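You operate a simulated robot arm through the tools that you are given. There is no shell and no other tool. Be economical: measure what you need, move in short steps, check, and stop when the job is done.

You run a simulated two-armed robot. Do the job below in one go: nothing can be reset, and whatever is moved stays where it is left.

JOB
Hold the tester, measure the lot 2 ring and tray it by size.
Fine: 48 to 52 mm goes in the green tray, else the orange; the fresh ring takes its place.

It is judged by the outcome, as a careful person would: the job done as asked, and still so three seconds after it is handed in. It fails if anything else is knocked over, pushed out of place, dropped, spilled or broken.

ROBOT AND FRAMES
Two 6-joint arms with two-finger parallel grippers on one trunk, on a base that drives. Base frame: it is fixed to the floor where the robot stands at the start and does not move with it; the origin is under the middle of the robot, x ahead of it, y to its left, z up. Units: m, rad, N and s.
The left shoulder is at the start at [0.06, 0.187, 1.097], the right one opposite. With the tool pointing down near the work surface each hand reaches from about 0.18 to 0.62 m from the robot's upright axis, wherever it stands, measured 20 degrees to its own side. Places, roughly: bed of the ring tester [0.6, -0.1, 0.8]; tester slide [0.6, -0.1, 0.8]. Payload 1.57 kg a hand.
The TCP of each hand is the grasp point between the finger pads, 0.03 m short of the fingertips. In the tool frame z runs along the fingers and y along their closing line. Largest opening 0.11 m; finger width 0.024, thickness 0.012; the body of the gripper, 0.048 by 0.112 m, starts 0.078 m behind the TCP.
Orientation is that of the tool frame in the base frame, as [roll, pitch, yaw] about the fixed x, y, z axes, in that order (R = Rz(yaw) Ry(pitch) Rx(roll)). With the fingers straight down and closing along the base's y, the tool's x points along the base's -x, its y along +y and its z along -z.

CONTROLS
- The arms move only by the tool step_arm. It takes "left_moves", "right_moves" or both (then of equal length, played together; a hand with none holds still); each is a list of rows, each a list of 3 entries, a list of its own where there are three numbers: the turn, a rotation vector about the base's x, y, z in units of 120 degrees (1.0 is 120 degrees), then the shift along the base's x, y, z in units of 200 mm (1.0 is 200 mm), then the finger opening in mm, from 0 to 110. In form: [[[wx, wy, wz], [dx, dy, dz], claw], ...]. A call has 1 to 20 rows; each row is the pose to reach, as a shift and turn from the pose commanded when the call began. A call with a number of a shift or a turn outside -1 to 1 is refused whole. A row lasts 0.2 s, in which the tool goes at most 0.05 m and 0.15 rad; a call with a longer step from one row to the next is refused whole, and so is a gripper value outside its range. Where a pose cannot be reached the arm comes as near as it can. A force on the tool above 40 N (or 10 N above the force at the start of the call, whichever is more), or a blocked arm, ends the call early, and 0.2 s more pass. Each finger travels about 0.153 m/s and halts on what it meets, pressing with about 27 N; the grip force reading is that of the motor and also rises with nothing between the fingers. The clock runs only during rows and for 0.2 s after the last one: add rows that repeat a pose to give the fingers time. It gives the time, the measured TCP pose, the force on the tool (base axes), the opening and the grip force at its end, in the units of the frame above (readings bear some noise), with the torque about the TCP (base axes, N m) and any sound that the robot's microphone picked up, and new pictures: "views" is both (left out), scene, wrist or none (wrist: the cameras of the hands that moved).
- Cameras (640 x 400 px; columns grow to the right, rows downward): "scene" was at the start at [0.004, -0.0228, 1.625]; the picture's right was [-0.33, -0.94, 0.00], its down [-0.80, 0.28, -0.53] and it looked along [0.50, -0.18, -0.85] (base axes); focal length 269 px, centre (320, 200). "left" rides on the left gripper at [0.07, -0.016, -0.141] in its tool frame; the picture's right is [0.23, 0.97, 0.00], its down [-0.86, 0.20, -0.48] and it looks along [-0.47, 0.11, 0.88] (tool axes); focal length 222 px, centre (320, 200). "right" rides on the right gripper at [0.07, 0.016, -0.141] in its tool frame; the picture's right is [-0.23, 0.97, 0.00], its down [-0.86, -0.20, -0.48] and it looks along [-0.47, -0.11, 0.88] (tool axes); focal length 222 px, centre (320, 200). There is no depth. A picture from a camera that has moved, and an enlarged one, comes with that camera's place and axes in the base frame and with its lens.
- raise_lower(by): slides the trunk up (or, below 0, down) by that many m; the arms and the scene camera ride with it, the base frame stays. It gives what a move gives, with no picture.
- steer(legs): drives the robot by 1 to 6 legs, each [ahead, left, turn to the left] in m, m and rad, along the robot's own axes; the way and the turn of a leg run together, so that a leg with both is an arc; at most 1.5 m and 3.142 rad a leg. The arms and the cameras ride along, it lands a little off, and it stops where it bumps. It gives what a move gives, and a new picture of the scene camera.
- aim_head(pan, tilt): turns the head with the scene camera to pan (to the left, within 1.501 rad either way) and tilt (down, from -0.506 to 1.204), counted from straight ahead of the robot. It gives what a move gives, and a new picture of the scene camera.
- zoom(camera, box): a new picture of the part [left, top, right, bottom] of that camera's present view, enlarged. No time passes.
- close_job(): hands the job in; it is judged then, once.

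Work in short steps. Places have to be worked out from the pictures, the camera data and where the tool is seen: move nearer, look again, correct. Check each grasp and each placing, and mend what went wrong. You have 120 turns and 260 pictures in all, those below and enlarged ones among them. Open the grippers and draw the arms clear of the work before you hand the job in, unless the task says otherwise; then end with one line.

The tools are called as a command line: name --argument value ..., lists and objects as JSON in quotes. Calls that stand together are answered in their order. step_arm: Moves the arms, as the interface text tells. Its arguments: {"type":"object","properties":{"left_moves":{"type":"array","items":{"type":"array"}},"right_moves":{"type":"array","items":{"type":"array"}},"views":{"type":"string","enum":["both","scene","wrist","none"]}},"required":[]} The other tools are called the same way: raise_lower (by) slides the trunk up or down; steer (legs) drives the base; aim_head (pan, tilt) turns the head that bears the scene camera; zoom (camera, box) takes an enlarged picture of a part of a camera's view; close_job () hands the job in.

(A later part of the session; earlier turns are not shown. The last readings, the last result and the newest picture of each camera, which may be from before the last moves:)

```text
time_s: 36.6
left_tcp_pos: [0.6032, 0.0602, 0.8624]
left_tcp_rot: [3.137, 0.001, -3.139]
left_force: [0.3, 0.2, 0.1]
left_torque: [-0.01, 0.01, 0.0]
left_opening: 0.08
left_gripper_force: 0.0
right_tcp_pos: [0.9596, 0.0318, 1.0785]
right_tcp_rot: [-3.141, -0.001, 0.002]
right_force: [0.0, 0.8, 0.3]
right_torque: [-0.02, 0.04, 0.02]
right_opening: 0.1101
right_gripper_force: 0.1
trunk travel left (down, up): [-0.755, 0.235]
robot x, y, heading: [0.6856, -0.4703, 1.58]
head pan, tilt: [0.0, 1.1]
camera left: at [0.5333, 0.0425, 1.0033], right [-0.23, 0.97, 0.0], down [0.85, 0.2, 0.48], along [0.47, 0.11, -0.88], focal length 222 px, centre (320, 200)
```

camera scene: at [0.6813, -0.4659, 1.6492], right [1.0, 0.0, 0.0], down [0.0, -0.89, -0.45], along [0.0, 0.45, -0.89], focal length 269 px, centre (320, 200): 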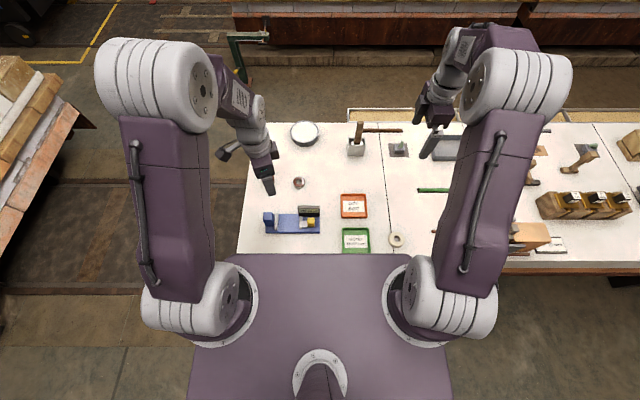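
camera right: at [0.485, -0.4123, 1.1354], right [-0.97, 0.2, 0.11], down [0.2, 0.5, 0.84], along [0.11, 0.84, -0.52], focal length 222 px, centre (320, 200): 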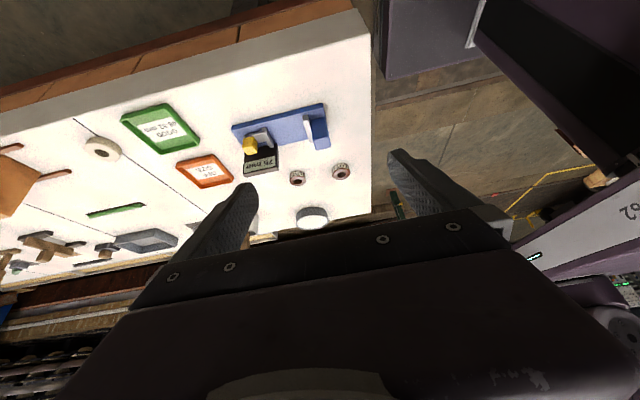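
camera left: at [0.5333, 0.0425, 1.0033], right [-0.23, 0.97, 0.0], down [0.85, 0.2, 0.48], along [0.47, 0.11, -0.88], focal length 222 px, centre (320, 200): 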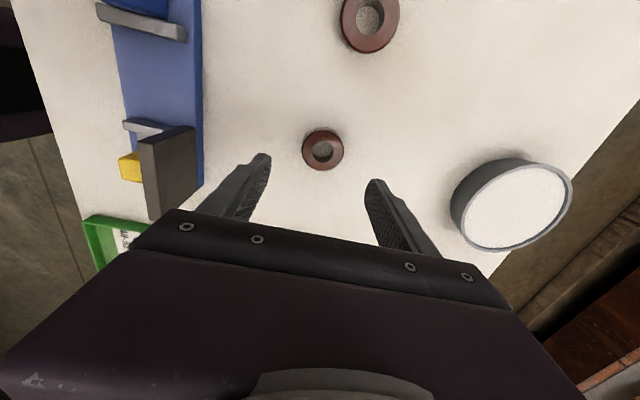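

Ring at about [0.600, 0.061], well centred between the fingers. Descend to z≈0.795 and look.

step_arm --left_moves '[[[0, 0, 0], [-0.015, 0.004, -0.12], 80], [[0, 0, 0], [-0.015, 0.004, -0.24], 80], [[0, 0, 0], [-0.015, 0.004, -0.33], 80], [[0, 0, 0], [-0.015, 0.004, -0.33], 80]]' --views "wrist"

zoom --camera "scene" --box '[270, 155, 330, 205]'

```text
time_s: 37.6
left_tcp_pos: [0.6017, 0.0625, 0.7944]
left_tcp_rot: [3.139, -0.001, -3.137]
left_force: [1.2, 0.1, -0.2]
left_torque: [0.03, 0.0, 0.0]
left_opening: 0.0798
left_gripper_force: 0.0
right_tcp_pos: [0.9591, 0.0323, 1.0801]
right_tcp_rot: [3.141, 0.0, 0.002]
right_force: [0.2, -0.8, -0.2]
right_torque: [-0.02, 0.02, -0.02]
right_opening: 0.11
right_gripper_force: 0.1
trunk travel left (down, up): [-0.755, 0.235]
robot x, y, heading: [0.6838, -0.4714, 1.573]
head pan, tilt: [0.0, 1.1]
camera left: at [0.5315, 0.0458, 0.9351], right [-0.23, 0.97, 0.0], down [0.85, 0.2, 0.48], along [0.47, 0.11, -0.88], focal length 222 px, centre (320, 200)
```

left: 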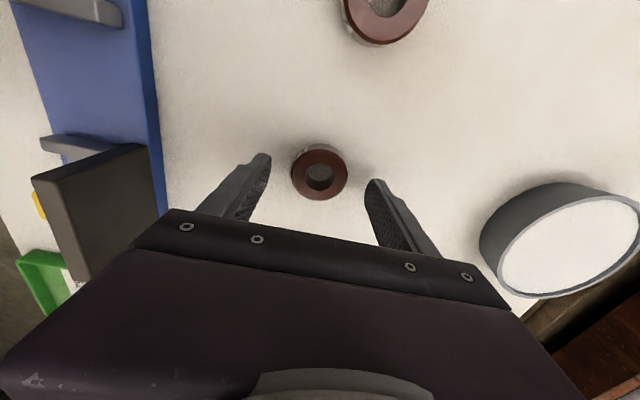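

```text
8.00 times, centred on (300, 180) of scene
camera zoom: at [0.6814, -0.4671, 1.6492], right [1.0, 0.0, 0.0], down [0.0, -0.89, -0.45], along [0.0, 0.45, -0.89], focal length 2155 px, centre (480, 360)
```

zoom: 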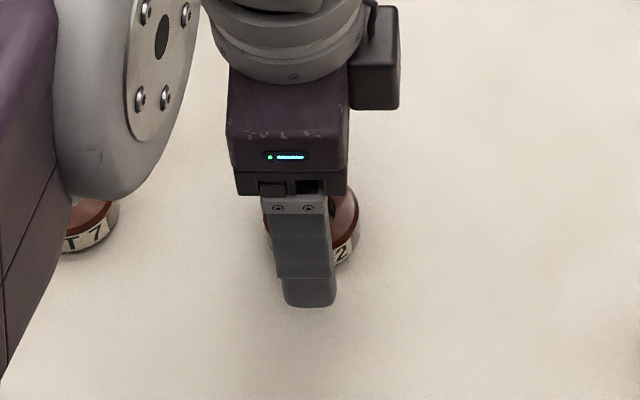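

Well centred. Lower in 5 mm steps toward z≈0.772 with the contact guard.

step_arm --left_moves '[[[0, 0, 0], [0, 0, -0.025], 80], [[0, 0, 0], [0, 0, -0.05], 80], [[0, 0, 0], [0, 0, -0.075], 80], [[0, 0, 0], [0, 0, -0.1], 80], [[0, 0, 0], [0, 0, -0.11], 80]]' --views "wrist"

```text
time_s: 38.7
left_tcp_pos: [0.599, 0.066, 0.7806]
left_tcp_rot: [3.125, 0.001, -3.136]
left_force: [-3.4, -7.9, 35.9]
left_torque: [-2.1, 0.17, -0.16]
left_opening: 0.086
left_gripper_force: 3.3
right_tcp_pos: [0.958, 0.0284, 1.0801]
right_tcp_rot: [-3.14, 0.001, 0.006]
right_force: [0.5, 0.2, -0.4]
right_torque: [-0.08, -0.03, 0.0]
right_opening: 0.1099
right_gripper_force: 0.1
trunk travel left (down, up): [-0.755, 0.235]
robot x, y, heading: [0.6826, -0.4671, 1.575]
head pan, tilt: [0.0, 1.1]
stopped in row 5 (left hand): the force on the tool passed its limit at 42 N (the readings are from after the stop); the commanded pose is now the measured one
camera left: at [0.5304, 0.0469, 0.921], right [-0.23, 0.97, 0.01], down [0.85, 0.2, 0.48], along [0.47, 0.12, -0.88], focal length 222 px, centre (320, 200)
```

left: 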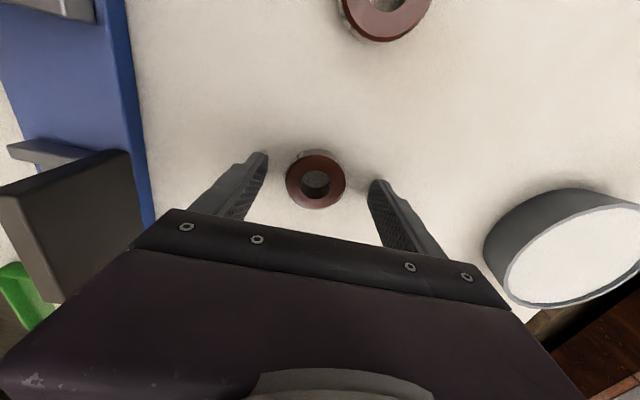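

Table surface found: TCP 0.78 puts tips at z≈0.75. I raise 4 mm and close on the ring.

step_arm --left_moves '[[[0, 0, 0], [0.01, -0.01, 0.02], 80], [[0, 0, 0], [0.01, -0.01, 0.02], 80], [[0, 0, 0], [0.01, -0.01, 0.02], 40], [[0, 0, 0], [0.01, -0.01, 0.02], 30], [[0, 0, 0], [0.01, -0.01, 0.02], 30]]' --views "wrist"

```text
time_s: 39.9
left_tcp_pos: [0.6025, 0.0653, 0.7801]
left_tcp_rot: [3.128, 0.003, -3.136]
left_force: [2.9, -1.2, 8.3]
left_torque: [-0.14, -0.12, 0.03]
left_opening: 0.0447
left_gripper_force: 26.7
right_tcp_pos: [0.9607, 0.0308, 1.079]
right_tcp_rot: [-3.141, -0.001, 0.003]
right_force: [-0.1, 0.6, 0.5]
right_torque: [0.01, -0.02, -0.02]
right_opening: 0.1101
right_gripper_force: 0.1
trunk travel left (down, up): [-0.755, 0.235]
robot x, y, heading: [0.6858, -0.4734, 1.574]
head pan, tilt: [0.0, 1.1]
camera left: at [0.5333, 0.0461, 0.9212], right [-0.23, 0.97, 0.01], down [0.85, 0.2, 0.48], along [0.47, 0.12, -0.88], focal length 222 px, centre (320, 200)
```

left: 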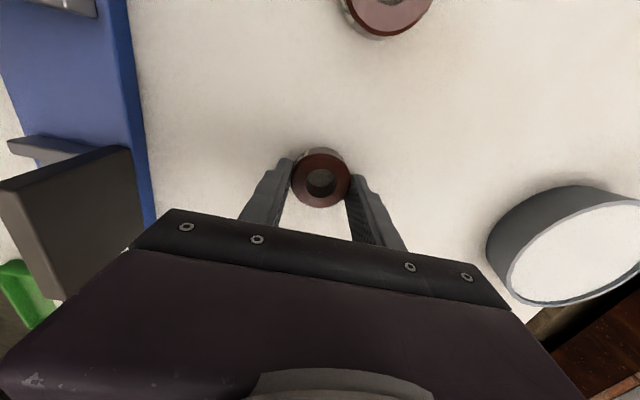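

Gripped: opening reads ≈44.7 mm. I record its place as [0.600, 0.061] and lift.

step_arm --left_moves '[[[0, 0, 0], [0, 0, 0.1], 30], [[0, 0, 0], [0, 0, 0.25], 30], [[0, 0, 0], [0, 0, 0.45], 30], [[0, 0, 0], [0, 0, 0.55], 30], [[0, 0, 0], [0, 0, 0.55], 30]]' --views "both"

zoom --camera "scene" --box '[250, 150, 410, 250]'

```text
time_s: 41.1
left_tcp_pos: [0.6031, 0.0629, 0.8894]
left_tcp_rot: [3.129, 0.002, -3.138]
left_force: [0.3, -1.0, -0.2]
left_torque: [0.0, -0.01, -0.01]
left_opening: 0.03
left_gripper_force: 0.0
right_tcp_pos: [0.9597, 0.0313, 1.079]
right_tcp_rot: [-3.141, 0.0, 0.005]
right_force: [0.1, 0.4, -0.2]
right_torque: [0.01, -0.03, -0.01]
right_opening: 0.1101
right_gripper_force: 0.0
trunk travel left (down, up): [-0.755, 0.235]
robot x, y, heading: [0.6814, -0.4697, 1.571]
head pan, tilt: [0.0, 1.1]
camera scene: at [0.6815, -0.4669, 1.6492], right [1.0, 0.0, 0.0], down [0.0, -0.89, -0.45], along [0.0, 0.45, -0.89], focal length 269 px, centre (320, 200)
camera left: at [0.5338, 0.0456, 1.0303], right [-0.23, 0.97, 0.01], down [0.85, 0.2, 0.48], along [0.47, 0.12, -0.88], focal length 222 px, centre (320, 200)
```

scene: 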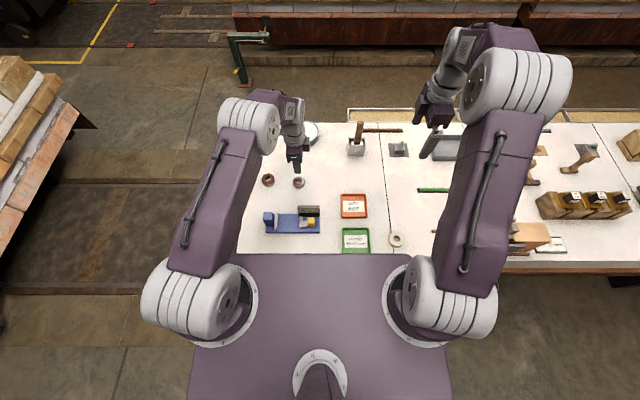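
left: 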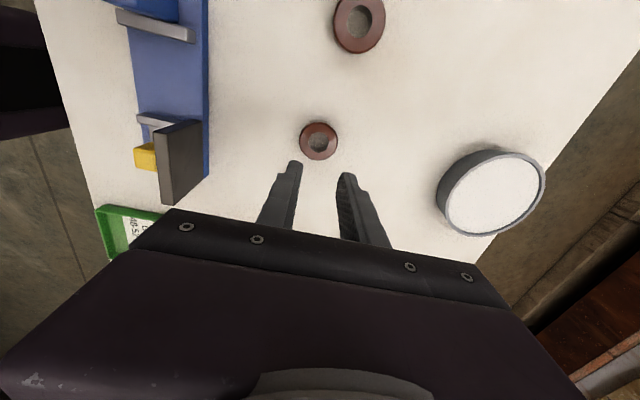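

```text
4.00 times, centred on (330, 200) of scene
camera zoom: at [0.6815, -0.4669, 1.6492], right [1.0, 0.0, 0.0], down [0.0, -0.89, -0.45], along [0.0, 0.45, -0.89], focal length 1077 px, centre (280, 200)
```

zoom: 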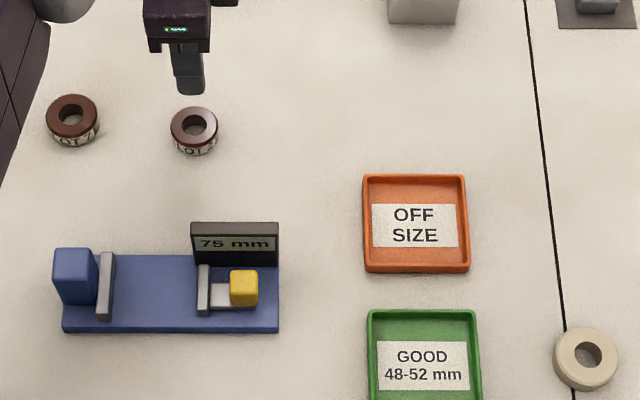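

The grip slipped off: the hand was ~8 mm off-centre in x, so it pinched a chord. The ring stays in place. I reopen, level the hand, shift x by −8 mm and go back down to check.

step_arm --left_moves '[[[-0.006, 0, 0], [-0.04, -0.015, -0.1], 80], [[-0.006, 0, 0], [-0.04, -0.015, -0.25], 80], [[-0.006, 0, 0], [-0.04, -0.015, -0.4], 80], [[-0.006, 0, 0], [-0.04, -0.015, -0.5], 80], [[-0.006, 0, 0], [-0.04, -0.015, -0.52], 80], [[-0.006, 0, 0], [-0.04, -0.015, -0.52], 80]]' --views "wrist"

zoom --camera "left" --box '[220, 120, 420, 245]'

```text
time_s: 42.5
left_tcp_pos: [0.5937, 0.0613, 0.7823]
left_tcp_rot: [-3.139, 0.001, -3.139]
left_force: [-0.2, -0.3, 0.2]
left_torque: [-0.05, 0.0, -0.01]
left_opening: 0.0798
left_gripper_force: 0.1
right_tcp_pos: [0.9591, 0.0323, 1.0794]
right_tcp_rot: [-3.141, 0.001, 0.005]
right_force: [1.2, 0.5, 0.6]
right_torque: [-0.01, 0.0, 0.06]
right_opening: 0.11
right_gripper_force: 0.1
trunk travel left (down, up): [-0.755, 0.235]
robot x, y, heading: [0.6837, -0.4717, 1.577]
head pan, tilt: [0.0, 1.1]
camera left: at [0.5236, 0.0441, 0.9238], right [-0.23, 0.97, 0.0], down [0.85, 0.2, 0.48], along [0.47, 0.11, -0.88], focal length 222 px, centre (320, 200)
```

left: 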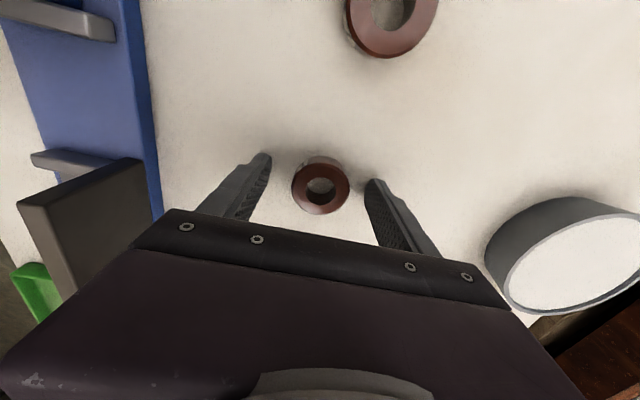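

```text
3.20 times, centred on (320, 182) of left
camera zoom: at [0.5236, 0.0441, 0.9238], right [-0.23, 0.97, 0.0], down [0.85, 0.2, 0.48], along [0.47, 0.11, -0.88], focal length 711 px, centre (320, 256)
```

zoom: 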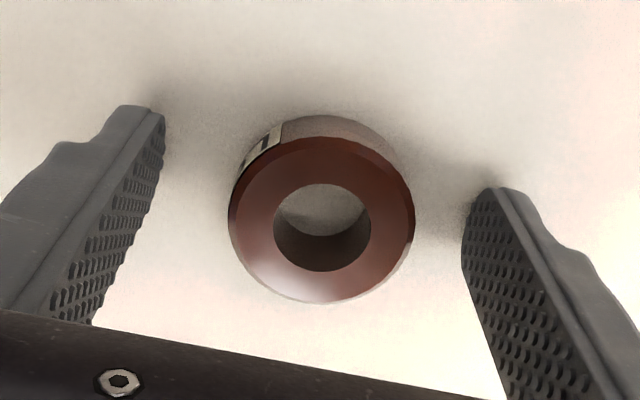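

Now the ring is centred in the hand. Close and lift a little to test.

step_arm --left_moves '[[[0, 0, 0], [0, 0, 0], 40], [[0, 0, 0], [0, 0, 0], 30], [[0, 0, 0], [0, 0, 0], 30], [[0, 0, 0], [0, 0, 0.05], 30], [[0, 0, 0], [0, 0, 0.15], 30], [[0, 0, 0], [0, 0, 0.25], 30], [[0, 0, 0], [0, 0, 0.35], 30]]' --views "wrist"

```text
time_s: 44.1
left_tcp_pos: [0.5917, 0.0607, 0.8556]
left_tcp_rot: [3.141, 0.002, -3.138]
left_force: [0.3, -0.1, -0.6]
left_torque: [0.0, -0.02, 0.03]
left_opening: 0.0448
left_gripper_force: 26.9
right_tcp_pos: [0.9593, 0.0312, 1.0799]
right_tcp_rot: [3.141, 0.003, 0.005]
right_force: [0.2, 0.0, -0.2]
right_torque: [0.02, 0.01, 0.02]
right_opening: 0.1101
right_gripper_force: 0.0
trunk travel left (down, up): [-0.755, 0.235]
robot x, y, heading: [0.6859, -0.4659, 1.58]
head pan, tilt: [0.0, 1.1]
camera left: at [0.5229, 0.0449, 0.9971], right [-0.23, 0.97, 0.0], down [0.85, 0.2, 0.48], along [0.47, 0.11, -0.88], focal length 222 px, centre (320, 200)
```

left: 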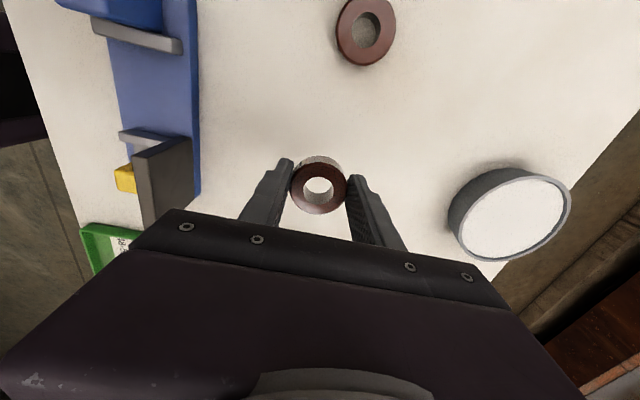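

Ring held firmly (44.8 mm opening). Place for the fresh ring in left-hand coordinates: [0.5935, 0.061]. Now carry the ring over the tester bed, high.

step_arm --left_moves '[[[0, 0, 0], [-0.02, -0.16, 0.15], 30], [[0, 0, 0], [-0.05, -0.33, 0.15], 30], [[0, 0, 0], [-0.08, -0.5, 0.15], 30], [[0, 0, 0], [-0.1, -0.66, 0.15], 30], [[0, 0, 0], [-0.125, -0.815, 0.15], 30], [[0, 0, 0], [-0.125, -0.815, 0.15], 30]]' --views "both"

zoom --camera "left" --box '[200, 60, 440, 210]'

zoom --camera "scene" --box '[250, 180, 340, 240]'

```text
time_s: 45.5
left_tcp_pos: [0.5681, -0.1014, 0.8895]
left_tcp_rot: [-3.139, 0.002, -3.137]
left_force: [-0.8, 0.3, -0.8]
left_torque: [0.03, -0.03, 0.01]
left_opening: 0.0449
left_gripper_force: 27.0
right_tcp_pos: [0.9591, 0.0318, 1.0797]
right_tcp_rot: [-3.14, 0.001, 0.004]
right_force: [0.0, -0.2, 0.0]
right_torque: [0.01, 0.0, -0.01]
right_opening: 0.1104
right_gripper_force: 0.0
trunk travel left (down, up): [-0.755, 0.235]
robot x, y, heading: [0.6817, -0.4715, 1.571]
head pan, tilt: [0.0, 1.1]
camera scene: at [0.6814, -0.4662, 1.6492], right [1.0, 0.0, 0.0], down [0.0, -0.89, -0.45], along [0.0, 0.45, -0.89], focal length 269 px, centre (320, 200)
camera left: at [0.4984, -0.1182, 1.0297], right [-0.23, 0.97, 0.0], down [0.85, 0.2, 0.48], along [0.47, 0.11, -0.88], focal length 222 px, centre (320, 200)
```

scene: 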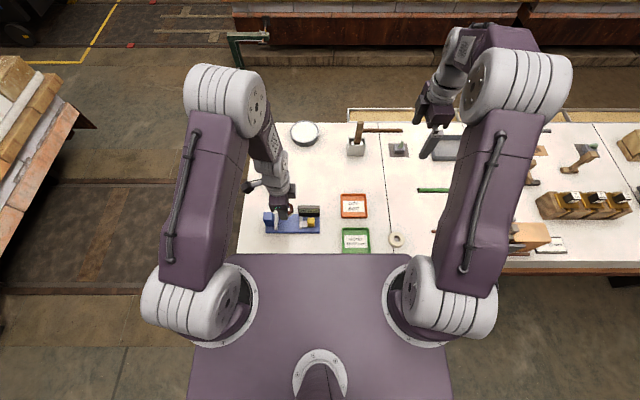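
left: 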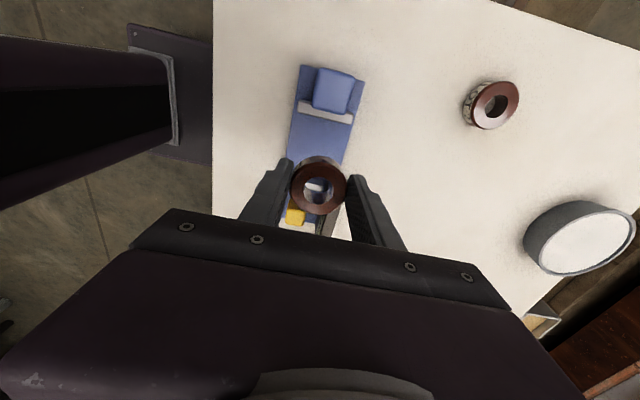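

```text
2.67 times, centred on (320, 135) of left
camera zoom: at [0.4984, -0.1182, 1.0297], right [-0.23, 0.97, 0.0], down [0.85, 0.2, 0.48], along [0.47, 0.11, -0.88], focal length 592 px, centre (320, 373)
```

zoom: 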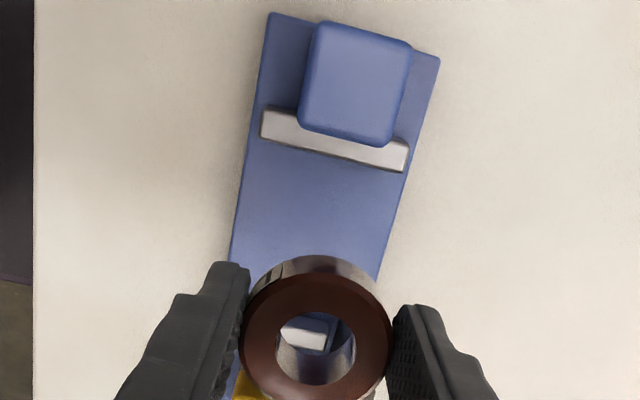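

```text
6.67 times, centred on (295, 210) of scene
camera zoom: at [0.6814, -0.4662, 1.6492], right [1.0, 0.0, 0.0], down [0.0, -0.89, -0.45], along [0.0, 0.45, -0.89], focal length 1796 px, centre (487, 133)
```

zoom: 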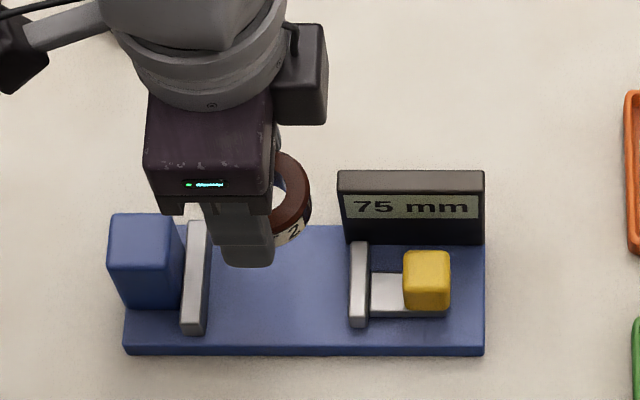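

I check whether the ring is still level in the grip.

zoom --camera "scene" --box '[272, 195, 304, 220]'

zoom --camera "left" --box '[270, 145, 370, 220]'

zoom --camera "right" --box '[0, 0, 640, 400]'

```text
16.00 times, centred on (288, 208) of scene
camera zoom: at [0.6814, -0.4662, 1.6492], right [1.0, 0.0, 0.0], down [0.0, -0.89, -0.45], along [0.0, 0.45, -0.89], focal length 4309 px, centre (832, 80)
```

zoom: 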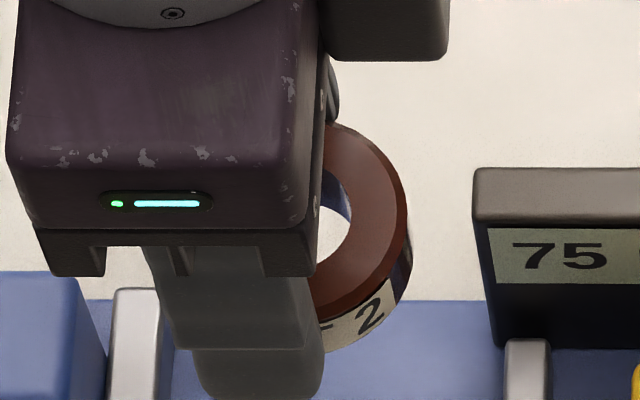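

```text
5.33 times, centred on (320, 182) of left
camera zoom: at [0.4984, -0.1182, 1.0297], right [-0.23, 0.97, 0.0], down [0.85, 0.2, 0.48], along [0.47, 0.11, -0.88], focal length 1185 px, centre (320, 293)
```

zoom: 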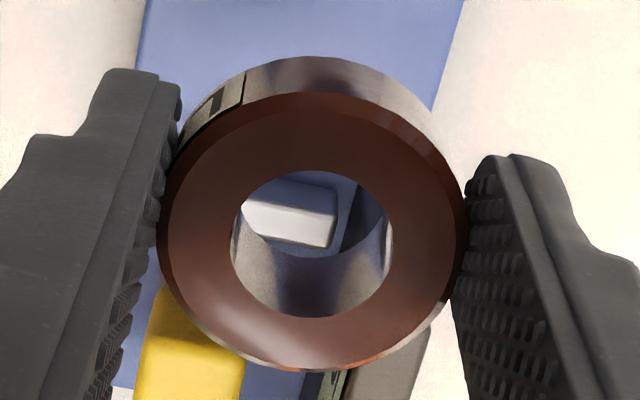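

```text
1.00 times, centred on (320, 200) of right (not enlarged: the box is as wide or as high as the picture)
camera zoom: at [1.0282, 0.015, 1.2201], right [-0.22, -0.97, 0.0], down [-0.86, 0.2, 0.48], along [-0.47, 0.11, -0.88], focal length 222 px, centre (320, 200)
```

zoom: 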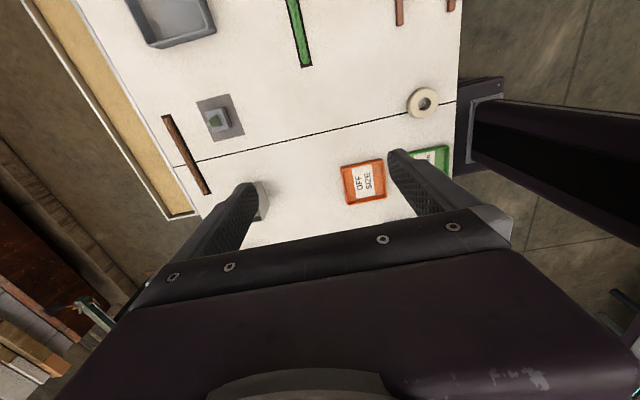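

The ring is level enough. Jaw-gap centre sits about 6 mm further −x and 3 mm further −y than the ring; I correct and come down to z≈0.83.

step_arm --left_moves '[[[0, 0, 0], [-0.03, -0.018, -0.1], 30], [[0, 0, 0], [-0.03, -0.018, -0.2], 30], [[0, 0, 0], [-0.03, -0.018, -0.3], 30], [[0, 0, 0], [-0.03, -0.018, -0.3], 30]]' --views "wrist"

zoom --camera "scene" --box '[250, 180, 340, 240]'

zoom --camera "left" --box '[200, 60, 440, 210]'

```text
time_s: 46.5
left_tcp_pos: [0.5644, -0.1069, 0.8285]
left_tcp_rot: [3.141, 0.002, -3.139]
left_force: [0.9, 0.2, -0.3]
left_torque: [0.02, -0.04, -0.02]
left_opening: 0.045
left_gripper_force: 26.9
right_tcp_pos: [0.959, 0.0317, 1.0794]
right_tcp_rot: [-3.141, -0.001, 0.006]
right_force: [0.2, -0.1, 0.5]
right_torque: [0.0, 0.0, -0.04]
right_opening: 0.11
right_gripper_force: 0.0
trunk travel left (down, up): [-0.755, 0.235]
robot x, y, heading: [0.6768, -0.4721, 1.58]
head pan, tilt: [0.0, 1.1]
camera left: at [0.4941, -0.123, 0.9691], right [-0.23, 0.97, 0.0], down [0.85, 0.2, 0.48], along [0.47, 0.11, -0.88], focal length 222 px, centre (320, 200)
```

left: 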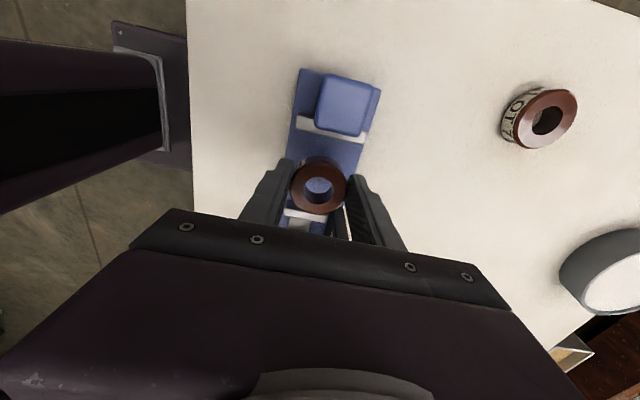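

```text
6.67 times, centred on (295, 210) of scene
camera zoom: at [0.6812, -0.4671, 1.6492], right [1.0, 0.0, 0.0], down [0.0, -0.89, -0.45], along [0.0, 0.45, -0.89], focal length 1796 px, centre (487, 133)
```

zoom: 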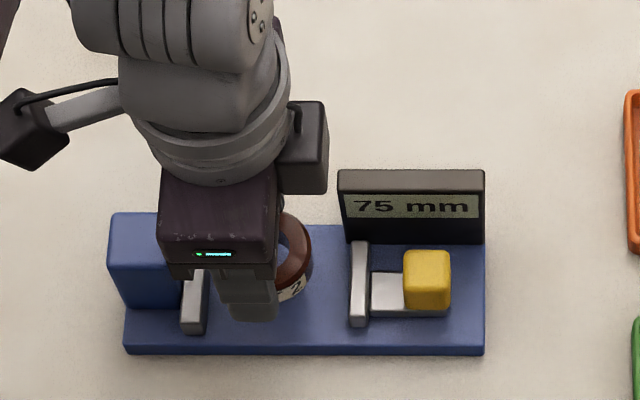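

```text
2.67 times, centred on (320, 135) of left
camera zoom: at [0.4941, -0.123, 0.9691], right [-0.23, 0.97, 0.0], down [0.85, 0.2, 0.48], along [0.47, 0.11, -0.88], focal length 592 px, centre (320, 373)
```

zoom: 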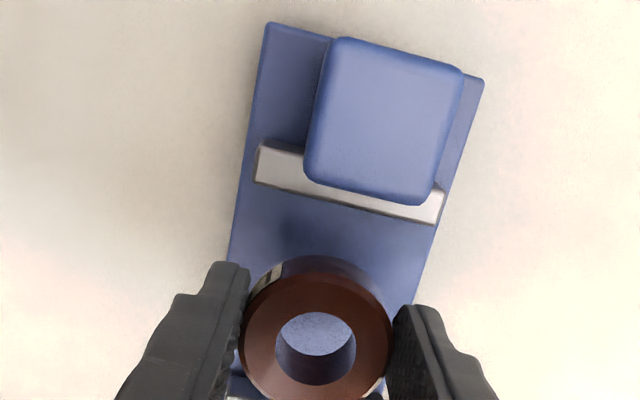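

Centred over the bed. Lower gently with the contact guard.

step_arm --left_moves '[[[0, 0, 0], [0, 0, -0.04], 30], [[0, 0, 0], [0, 0, -0.08], 30], [[0, 0, 0], [0, 0, -0.11], 30], [[0, 0, 0], [0, 0, -0.13], 30], [[0, 0, 0], [0, 0, -0.145], 30], [[0, 0, 0], [0, 0, -0.145], 30]]' --views "wrist"

zoom --camera "scene" --box '[250, 180, 340, 240]'

```text
time_s: 47.9
left_tcp_pos: [0.5618, -0.1049, 0.7983]
left_tcp_rot: [3.139, 0.001, -3.139]
left_force: [-4.5, 4.1, 21.9]
left_torque: [0.0, 0.04, -0.04]
left_opening: 0.0452
left_gripper_force: 26.9
right_tcp_pos: [0.9594, 0.0301, 1.0799]
right_tcp_rot: [3.141, 0.001, 0.005]
right_force: [-1.1, -0.5, 0.6]
right_torque: [-0.02, 0.04, -0.02]
right_opening: 0.1101
right_gripper_force: 0.0
trunk travel left (down, up): [-0.755, 0.235]
robot x, y, heading: [0.6836, -0.4702, 1.577]
head pan, tilt: [0.0, 1.1]
camera left: at [0.4927, -0.1226, 0.9393], right [-0.23, 0.97, 0.0], down [0.85, 0.2, 0.48], along [0.47, 0.11, -0.88], focal length 222 px, centre (320, 200)
```

left: 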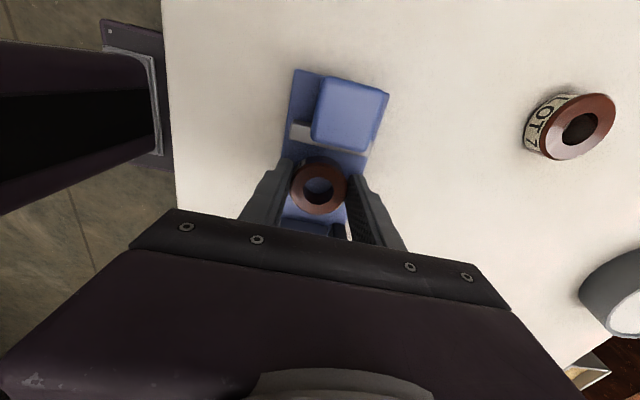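

```text
6.67 times, centred on (295, 210) of scene
camera zoom: at [0.681, -0.4683, 1.6495], right [1.0, 0.0, 0.0], down [0.0, -0.89, -0.45], along [0.0, 0.45, -0.89], focal length 1796 px, centre (487, 133)
```

zoom: 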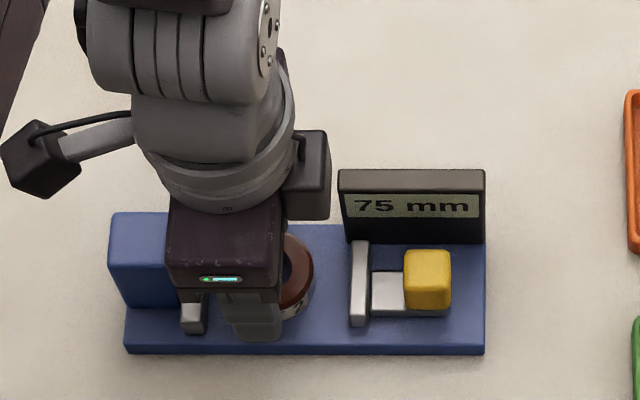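

Ring is seated on the bed (22 N contact). Release and lift clear.

step_arm --left_moves '[[[0, 0, 0], [0, 0, 0.01], 70], [[0, 0, 0], [0, 0, 0.01], 70], [[0, 0, 0], [0, 0, 0.15], 70], [[0, 0, 0], [0, 0, 0.35], 70], [[0, 0, 0], [0, 0, 0.5], 70], [[0, 0, 0], [0, 0, 0.5], 70]]' --views "wrist"

zoom --camera "scene" --box '[250, 180, 340, 240]'

zoom --camera "left" --box '[240, 60, 400, 210]'

```text
time_s: 49.3
left_tcp_pos: [0.5624, -0.1049, 0.8981]
left_tcp_rot: [-3.14, 0.001, -3.139]
left_force: [0.2, 1.0, 0.6]
left_torque: [-0.01, -0.01, -0.02]
left_opening: 0.0698
left_gripper_force: 0.1
right_tcp_pos: [0.9592, 0.0322, 1.0796]
right_tcp_rot: [-3.141, 0.001, 0.005]
right_force: [-0.3, 0.1, 0.4]
right_torque: [-0.02, -0.01, 0.05]
right_opening: 0.11
right_gripper_force: 0.0
trunk travel left (down, up): [-0.755, 0.235]
robot x, y, heading: [0.6826, -0.4684, 1.574]
head pan, tilt: [0.0, 1.1]
camera left: at [0.493, -0.1204, 1.0386], right [-0.23, 0.97, 0.0], down [0.85, 0.2, 0.48], along [0.47, 0.11, -0.88], focal length 222 px, centre (320, 200)
```

left: 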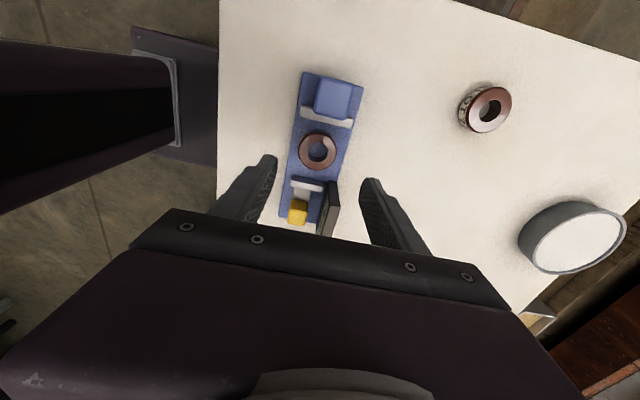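

```text
6.67 times, centred on (295, 210) of scene
camera zoom: at [0.6814, -0.4665, 1.6492], right [1.0, 0.0, 0.0], down [0.0, -0.89, -0.45], along [0.0, 0.45, -0.89], focal length 1796 px, centre (487, 133)
```

zoom: 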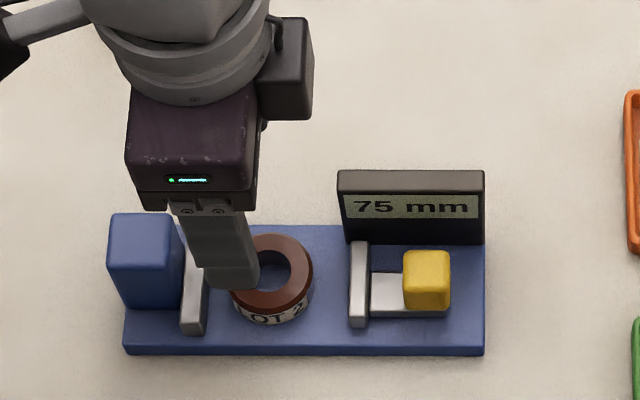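

```text
2.67 times, centred on (320, 135) of left
camera zoom: at [0.493, -0.1204, 1.0386], right [-0.23, 0.97, 0.0], down [0.85, 0.2, 0.48], along [0.47, 0.11, -0.88], focal length 592 px, centre (320, 373)
```

zoom: 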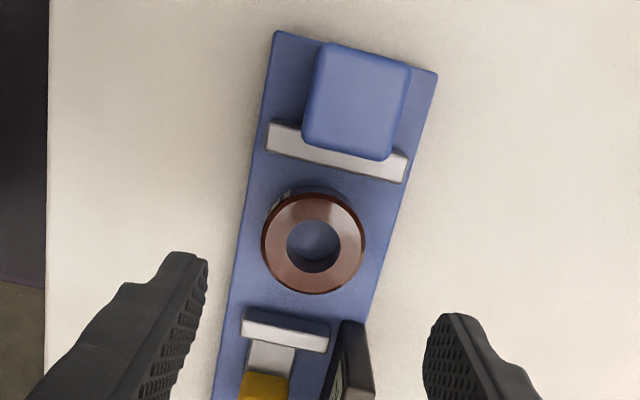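

Ring sits nicely between the jaws. Next, hold the tester: left hand over the blue end block (≈[0.497, −0.105]).

step_arm --left_moves '[[[0, 0, 0], [-0.16, 0, 0], 80], [[0, 0, 0], [-0.327, 0, 0], 80], [[0, 0, 0], [-0.327, 0, -0.15], 80], [[0, 0, 0], [-0.327, 0, -0.2], 80], [[0, 0, 0], [-0.327, 0, -0.2], 80]]' --views "wrist"

zoom --camera "scene" --box '[250, 180, 340, 240]'

```text
time_s: 50.5
left_tcp_pos: [0.4971, -0.1064, 0.8577]
left_tcp_rot: [-3.141, 0.003, -3.138]
left_force: [0.3, 0.4, -0.3]
left_torque: [-0.02, -0.01, 0.0]
left_opening: 0.0801
left_gripper_force: 0.1
right_tcp_pos: [0.9587, 0.0309, 1.0793]
right_tcp_rot: [3.142, -0.002, 0.006]
right_force: [0.3, -0.1, -0.9]
right_torque: [0.01, -0.01, 0.03]
right_opening: 0.1102
right_gripper_force: 0.0
trunk travel left (down, up): [-0.755, 0.235]
robot x, y, heading: [0.6825, -0.4719, 1.576]
head pan, tilt: [0.0, 1.1]
camera left: at [0.427, -0.1232, 0.999], right [-0.23, 0.97, 0.0], down [0.85, 0.2, 0.48], along [0.47, 0.11, -0.88], focal length 222 px, centre (320, 200)
```

left: 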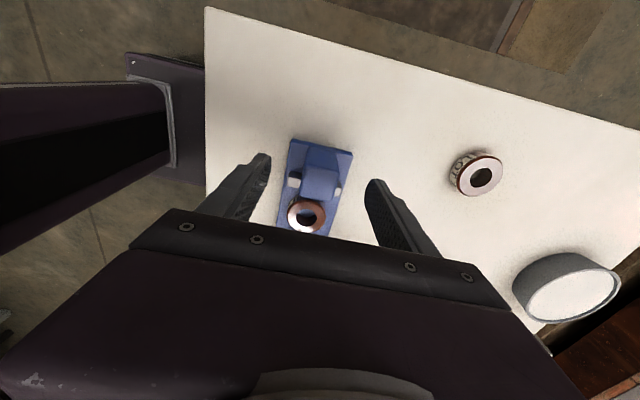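

```text
6.67 times, centred on (295, 210) of scene
camera zoom: at [0.6812, -0.4675, 1.6492], right [1.0, 0.0, 0.0], down [0.0, -0.89, -0.45], along [0.0, 0.45, -0.89], focal length 1796 px, centre (487, 133)
```

zoom: 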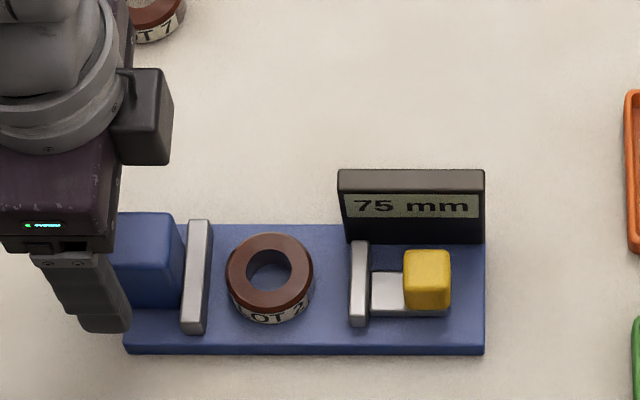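

Aligned with the block. Lower to z≈0.803 with fingers astride.

step_arm --left_moves '[[[0, 0, 0], [0, 0, -0.08], 80], [[0, 0, 0], [0, 0, -0.16], 80], [[0, 0, 0], [0, 0, -0.22], 80], [[0, 0, 0], [0, 0, -0.265], 80], [[0, 0, 0], [0, 0, -0.265], 80]]' --views "wrist"

zoom --camera "scene" --box '[250, 180, 340, 240]'

zoom --camera "left" --box '[230, 110, 410, 225]'

```text
time_s: 51.7
left_tcp_pos: [0.4983, -0.1067, 0.8061]
left_tcp_rot: [-3.14, 0.002, -3.138]
left_force: [0.1, -0.5, -0.3]
left_torque: [0.0, -0.02, 0.02]
left_opening: 0.0799
left_gripper_force: 0.1
right_tcp_pos: [0.9597, 0.0314, 1.0798]
right_tcp_rot: [-3.14, 0.0, 0.004]
right_force: [0.5, -0.5, -0.8]
right_torque: [0.03, -0.04, -0.01]
right_opening: 0.1098
right_gripper_force: 0.0
trunk travel left (down, up): [-0.755, 0.235]
robot x, y, heading: [0.6834, -0.4697, 1.572]
head pan, tilt: [0.0, 1.1]
camera left: at [0.4277, -0.1216, 0.946], right [-0.23, 0.97, 0.0], down [0.85, 0.2, 0.48], along [0.47, 0.11, -0.88], focal length 222 px, centre (320, 200)
```

left: 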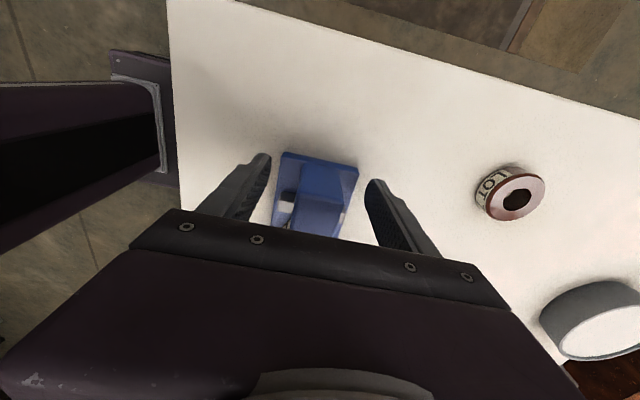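

```text
6.67 times, centred on (295, 210) of scene
camera zoom: at [0.6815, -0.4671, 1.6492], right [1.0, 0.0, 0.0], down [0.0, -0.89, -0.45], along [0.0, 0.45, -0.89], focal length 1796 px, centre (487, 133)
```

zoom: 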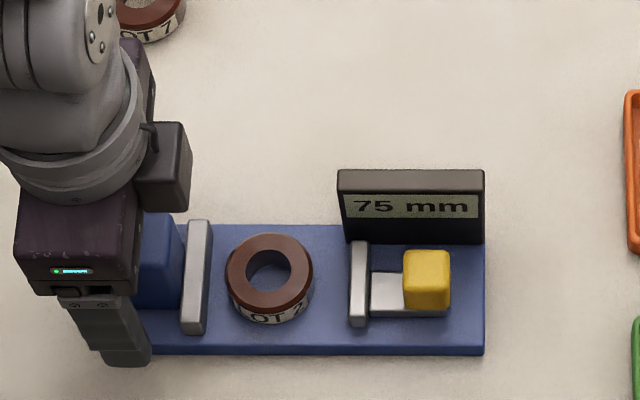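

```text
3.48 times, centred on (320, 168) of left
camera zoom: at [0.4277, -0.1216, 0.946], right [-0.23, 0.97, 0.0], down [0.85, 0.2, 0.48], along [0.47, 0.11, -0.88], focal length 773 px, centre (320, 313)
```

zoom: 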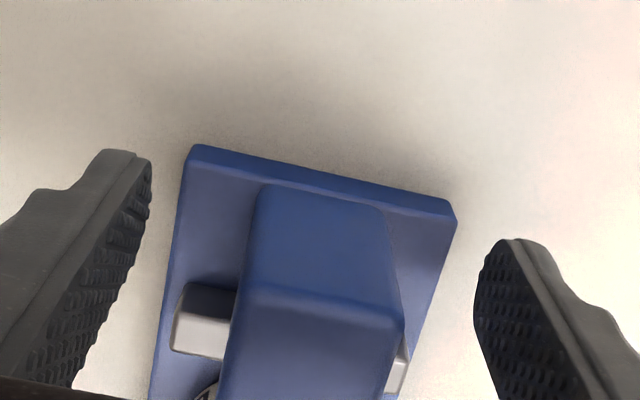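

Fingers astride the block, centred. Close on it to hold the tester.

step_arm --left_moves '[[[0, 0, 0], [0, 0, 0], 60], [[0, 0, 0], [0, 0, 0], 50], [[0, 0, 0], [0, 0, 0], 40], [[0, 0, 0], [0, 0, 0], 30], [[0, 0, 0], [0, 0, 0], 30]]' --views "wrist"

zoom --camera "scene" --box '[250, 180, 340, 240]'

```text
time_s: 52.9
left_tcp_pos: [0.4979, -0.1062, 0.8061]
left_tcp_rot: [-3.139, 0.003, -3.139]
left_force: [-0.4, -1.8, 0.1]
left_torque: [0.07, -0.01, -0.2]
left_opening: 0.032
left_gripper_force: 26.9
right_tcp_pos: [0.9595, 0.0308, 1.0798]
right_tcp_rot: [3.141, 0.001, 0.007]
right_force: [-0.1, 0.2, 0.5]
right_torque: [0.0, -0.03, 0.01]
right_opening: 0.1098
right_gripper_force: 0.1
trunk travel left (down, up): [-0.755, 0.235]
robot x, y, heading: [0.6832, -0.4718, 1.577]
head pan, tilt: [0.0, 1.1]
camera left: at [0.4277, -0.1217, 0.9462], right [-0.23, 0.97, 0.0], down [0.85, 0.2, 0.48], along [0.47, 0.11, -0.88], focal length 222 px, centre (320, 200)
```

left: 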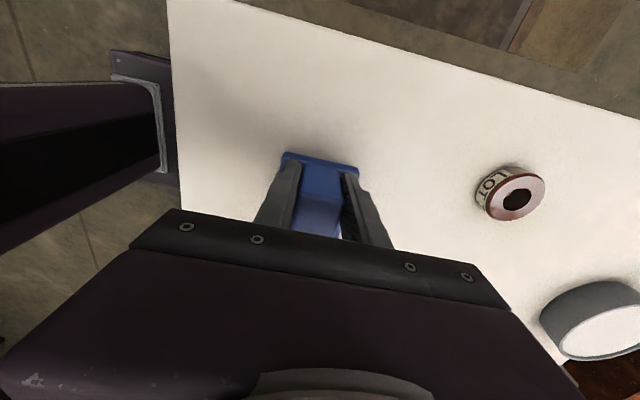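

```text
6.67 times, centred on (295, 210) of scene
camera zoom: at [0.6814, -0.4673, 1.6492], right [1.0, 0.0, 0.0], down [0.0, -0.89, -0.45], along [0.0, 0.45, -0.89], focal length 1796 px, centre (487, 133)
```

zoom: 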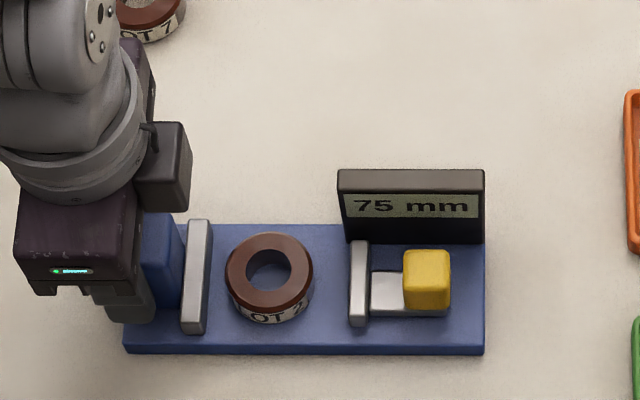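

Tester held (32 mm block). Knob is near [0.645, −0.107]. I bring the right hand, closing its fingers, to a point right of the knob, high first.

step_arm --right_moves '[[[0, 0, 0], [-0.15, -0.1, -0.05], 60], [[0, 0, 0], [-0.3, -0.2, -0.1], 20], [[0, 0, 0], [-0.45, -0.3, -0.2], 0], [[0, 0, 0], [-0.6, -0.4, -0.35], 0], [[0, 0, 0], [-0.75, -0.5, -0.5], 0], [[0, 0, 0], [-0.9, -0.6, -0.65], 0], [[0, 0, 0], [-1.0, -0.69, -0.8], 0], [[0, 0, 0], [-1.0, -0.69, -0.8], 0]]' --views "both"

zoom --camera "right" --box '[220, 60, 420, 210]'

```text
time_s: 54.7
left_tcp_pos: [0.4971, -0.1051, 0.8051]
left_tcp_rot: [-3.141, 0.001, -3.138]
left_force: [0.5, 0.8, 0.4]
left_torque: [0.17, 0.06, -0.04]
left_opening: 0.0316
left_gripper_force: 26.7
right_tcp_pos: [0.7587, -0.1075, 0.9186]
right_tcp_rot: [-3.142, -0.001, 0.004]
right_force: [0.1, 0.7, -0.3]
right_torque: [-0.01, 0.0, 0.0]
right_opening: 0.0002
right_gripper_force: 21.8
trunk travel left (down, up): [-0.755, 0.235]
robot x, y, heading: [0.6832, -0.4693, 1.577]
head pan, tilt: [0.0, 1.1]
camera scene: at [0.6813, -0.4671, 1.6492], right [1.0, 0.0, 0.0], down [0.0, -0.89, -0.45], along [0.0, 0.45, -0.89], focal length 269 px, centre (320, 200)
camera right: at [0.8269, -0.1242, 1.0596], right [-0.22, -0.97, 0.0], down [-0.86, 0.2, 0.48], along [-0.47, 0.11, -0.88], focal length 222 px, centre (320, 200)
```

scene: 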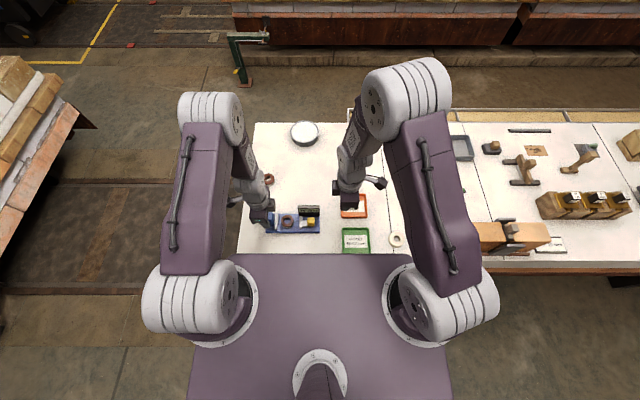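
right: 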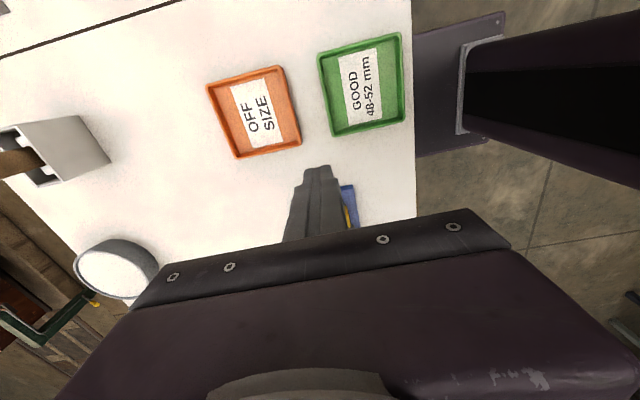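

```text
2.67 times, centred on (320, 135) of right
camera zoom: at [0.8269, -0.1242, 1.0596], right [-0.22, -0.97, 0.0], down [-0.86, 0.2, 0.48], along [-0.47, 0.11, -0.88], focal length 592 px, centre (320, 373)
```

zoom: 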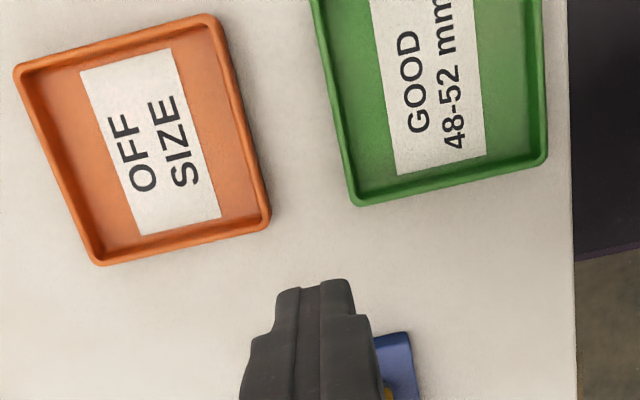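

Fingers closed. Move to x≈0.695 behind the knob and down to z≈0.845 to check alignment.

step_arm --right_moves '[[[0, 0, 0], [-0.16, 0, -0.1], 0], [[0, 0, 0], [-0.32, 0, -0.2], 0], [[0, 0, 0], [-0.32, 0, -0.36], 0], [[0, 0, 0], [-0.32, 0, -0.36], 0]]' --views "wrist"

zoom --camera "scene" --box '[270, 180, 360, 240]'

zoom --camera "right" --box '[260, 120, 400, 225]'

```text
time_s: 55.7
left_tcp_pos: [0.4968, -0.1056, 0.8055]
left_tcp_rot: [-3.141, 0.001, -3.138]
left_force: [-1.6, 0.1, 0.1]
left_torque: [0.17, 0.21, 0.0]
left_opening: 0.0319
left_gripper_force: 27.2
right_tcp_pos: [0.6948, -0.1057, 0.8476]
right_tcp_rot: [-3.141, -0.001, 0.006]
right_force: [0.7, 0.2, 0.1]
right_torque: [0.0, 0.01, 0.02]
right_opening: 0.0
right_gripper_force: 21.5
trunk travel left (down, up): [-0.755, 0.235]
robot x, y, heading: [0.6828, -0.4687, 1.574]
head pan, tilt: [0.0, 1.1]
camera right: at [0.7633, -0.1235, 0.9898], right [-0.22, -0.97, 0.0], down [-0.86, 0.2, 0.48], along [-0.47, 0.11, -0.88], focal length 222 px, centre (320, 200)
```

right: 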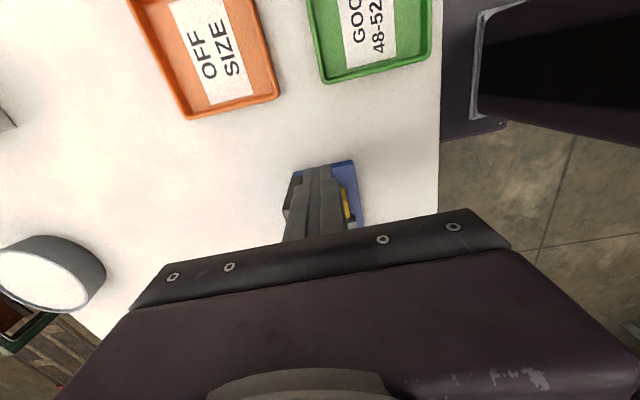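

```text
6.67 times, centred on (315, 210) of scene
camera zoom: at [0.6812, -0.4672, 1.6492], right [1.0, 0.0, 0.0], down [0.0, -0.89, -0.45], along [0.0, 0.45, -0.89], focal length 1796 px, centre (353, 133)
```

zoom: 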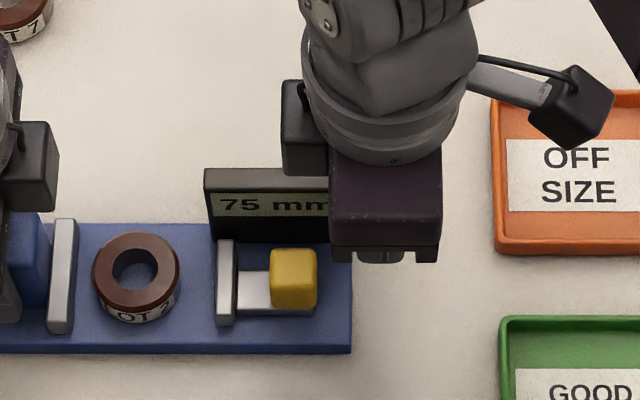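

```text
3.81 times, centred on (330, 172) of right
camera zoom: at [0.7633, -0.1235, 0.9898], right [-0.22, -0.97, 0.0], down [-0.86, 0.2, 0.48], along [-0.47, 0.11, -0.88], focal length 846 px, centre (282, 305)
```

zoom: 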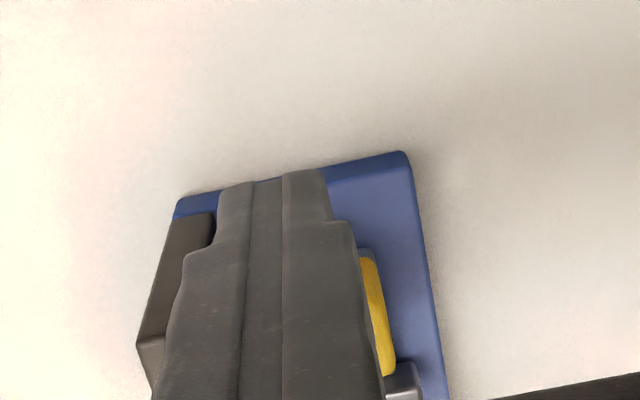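

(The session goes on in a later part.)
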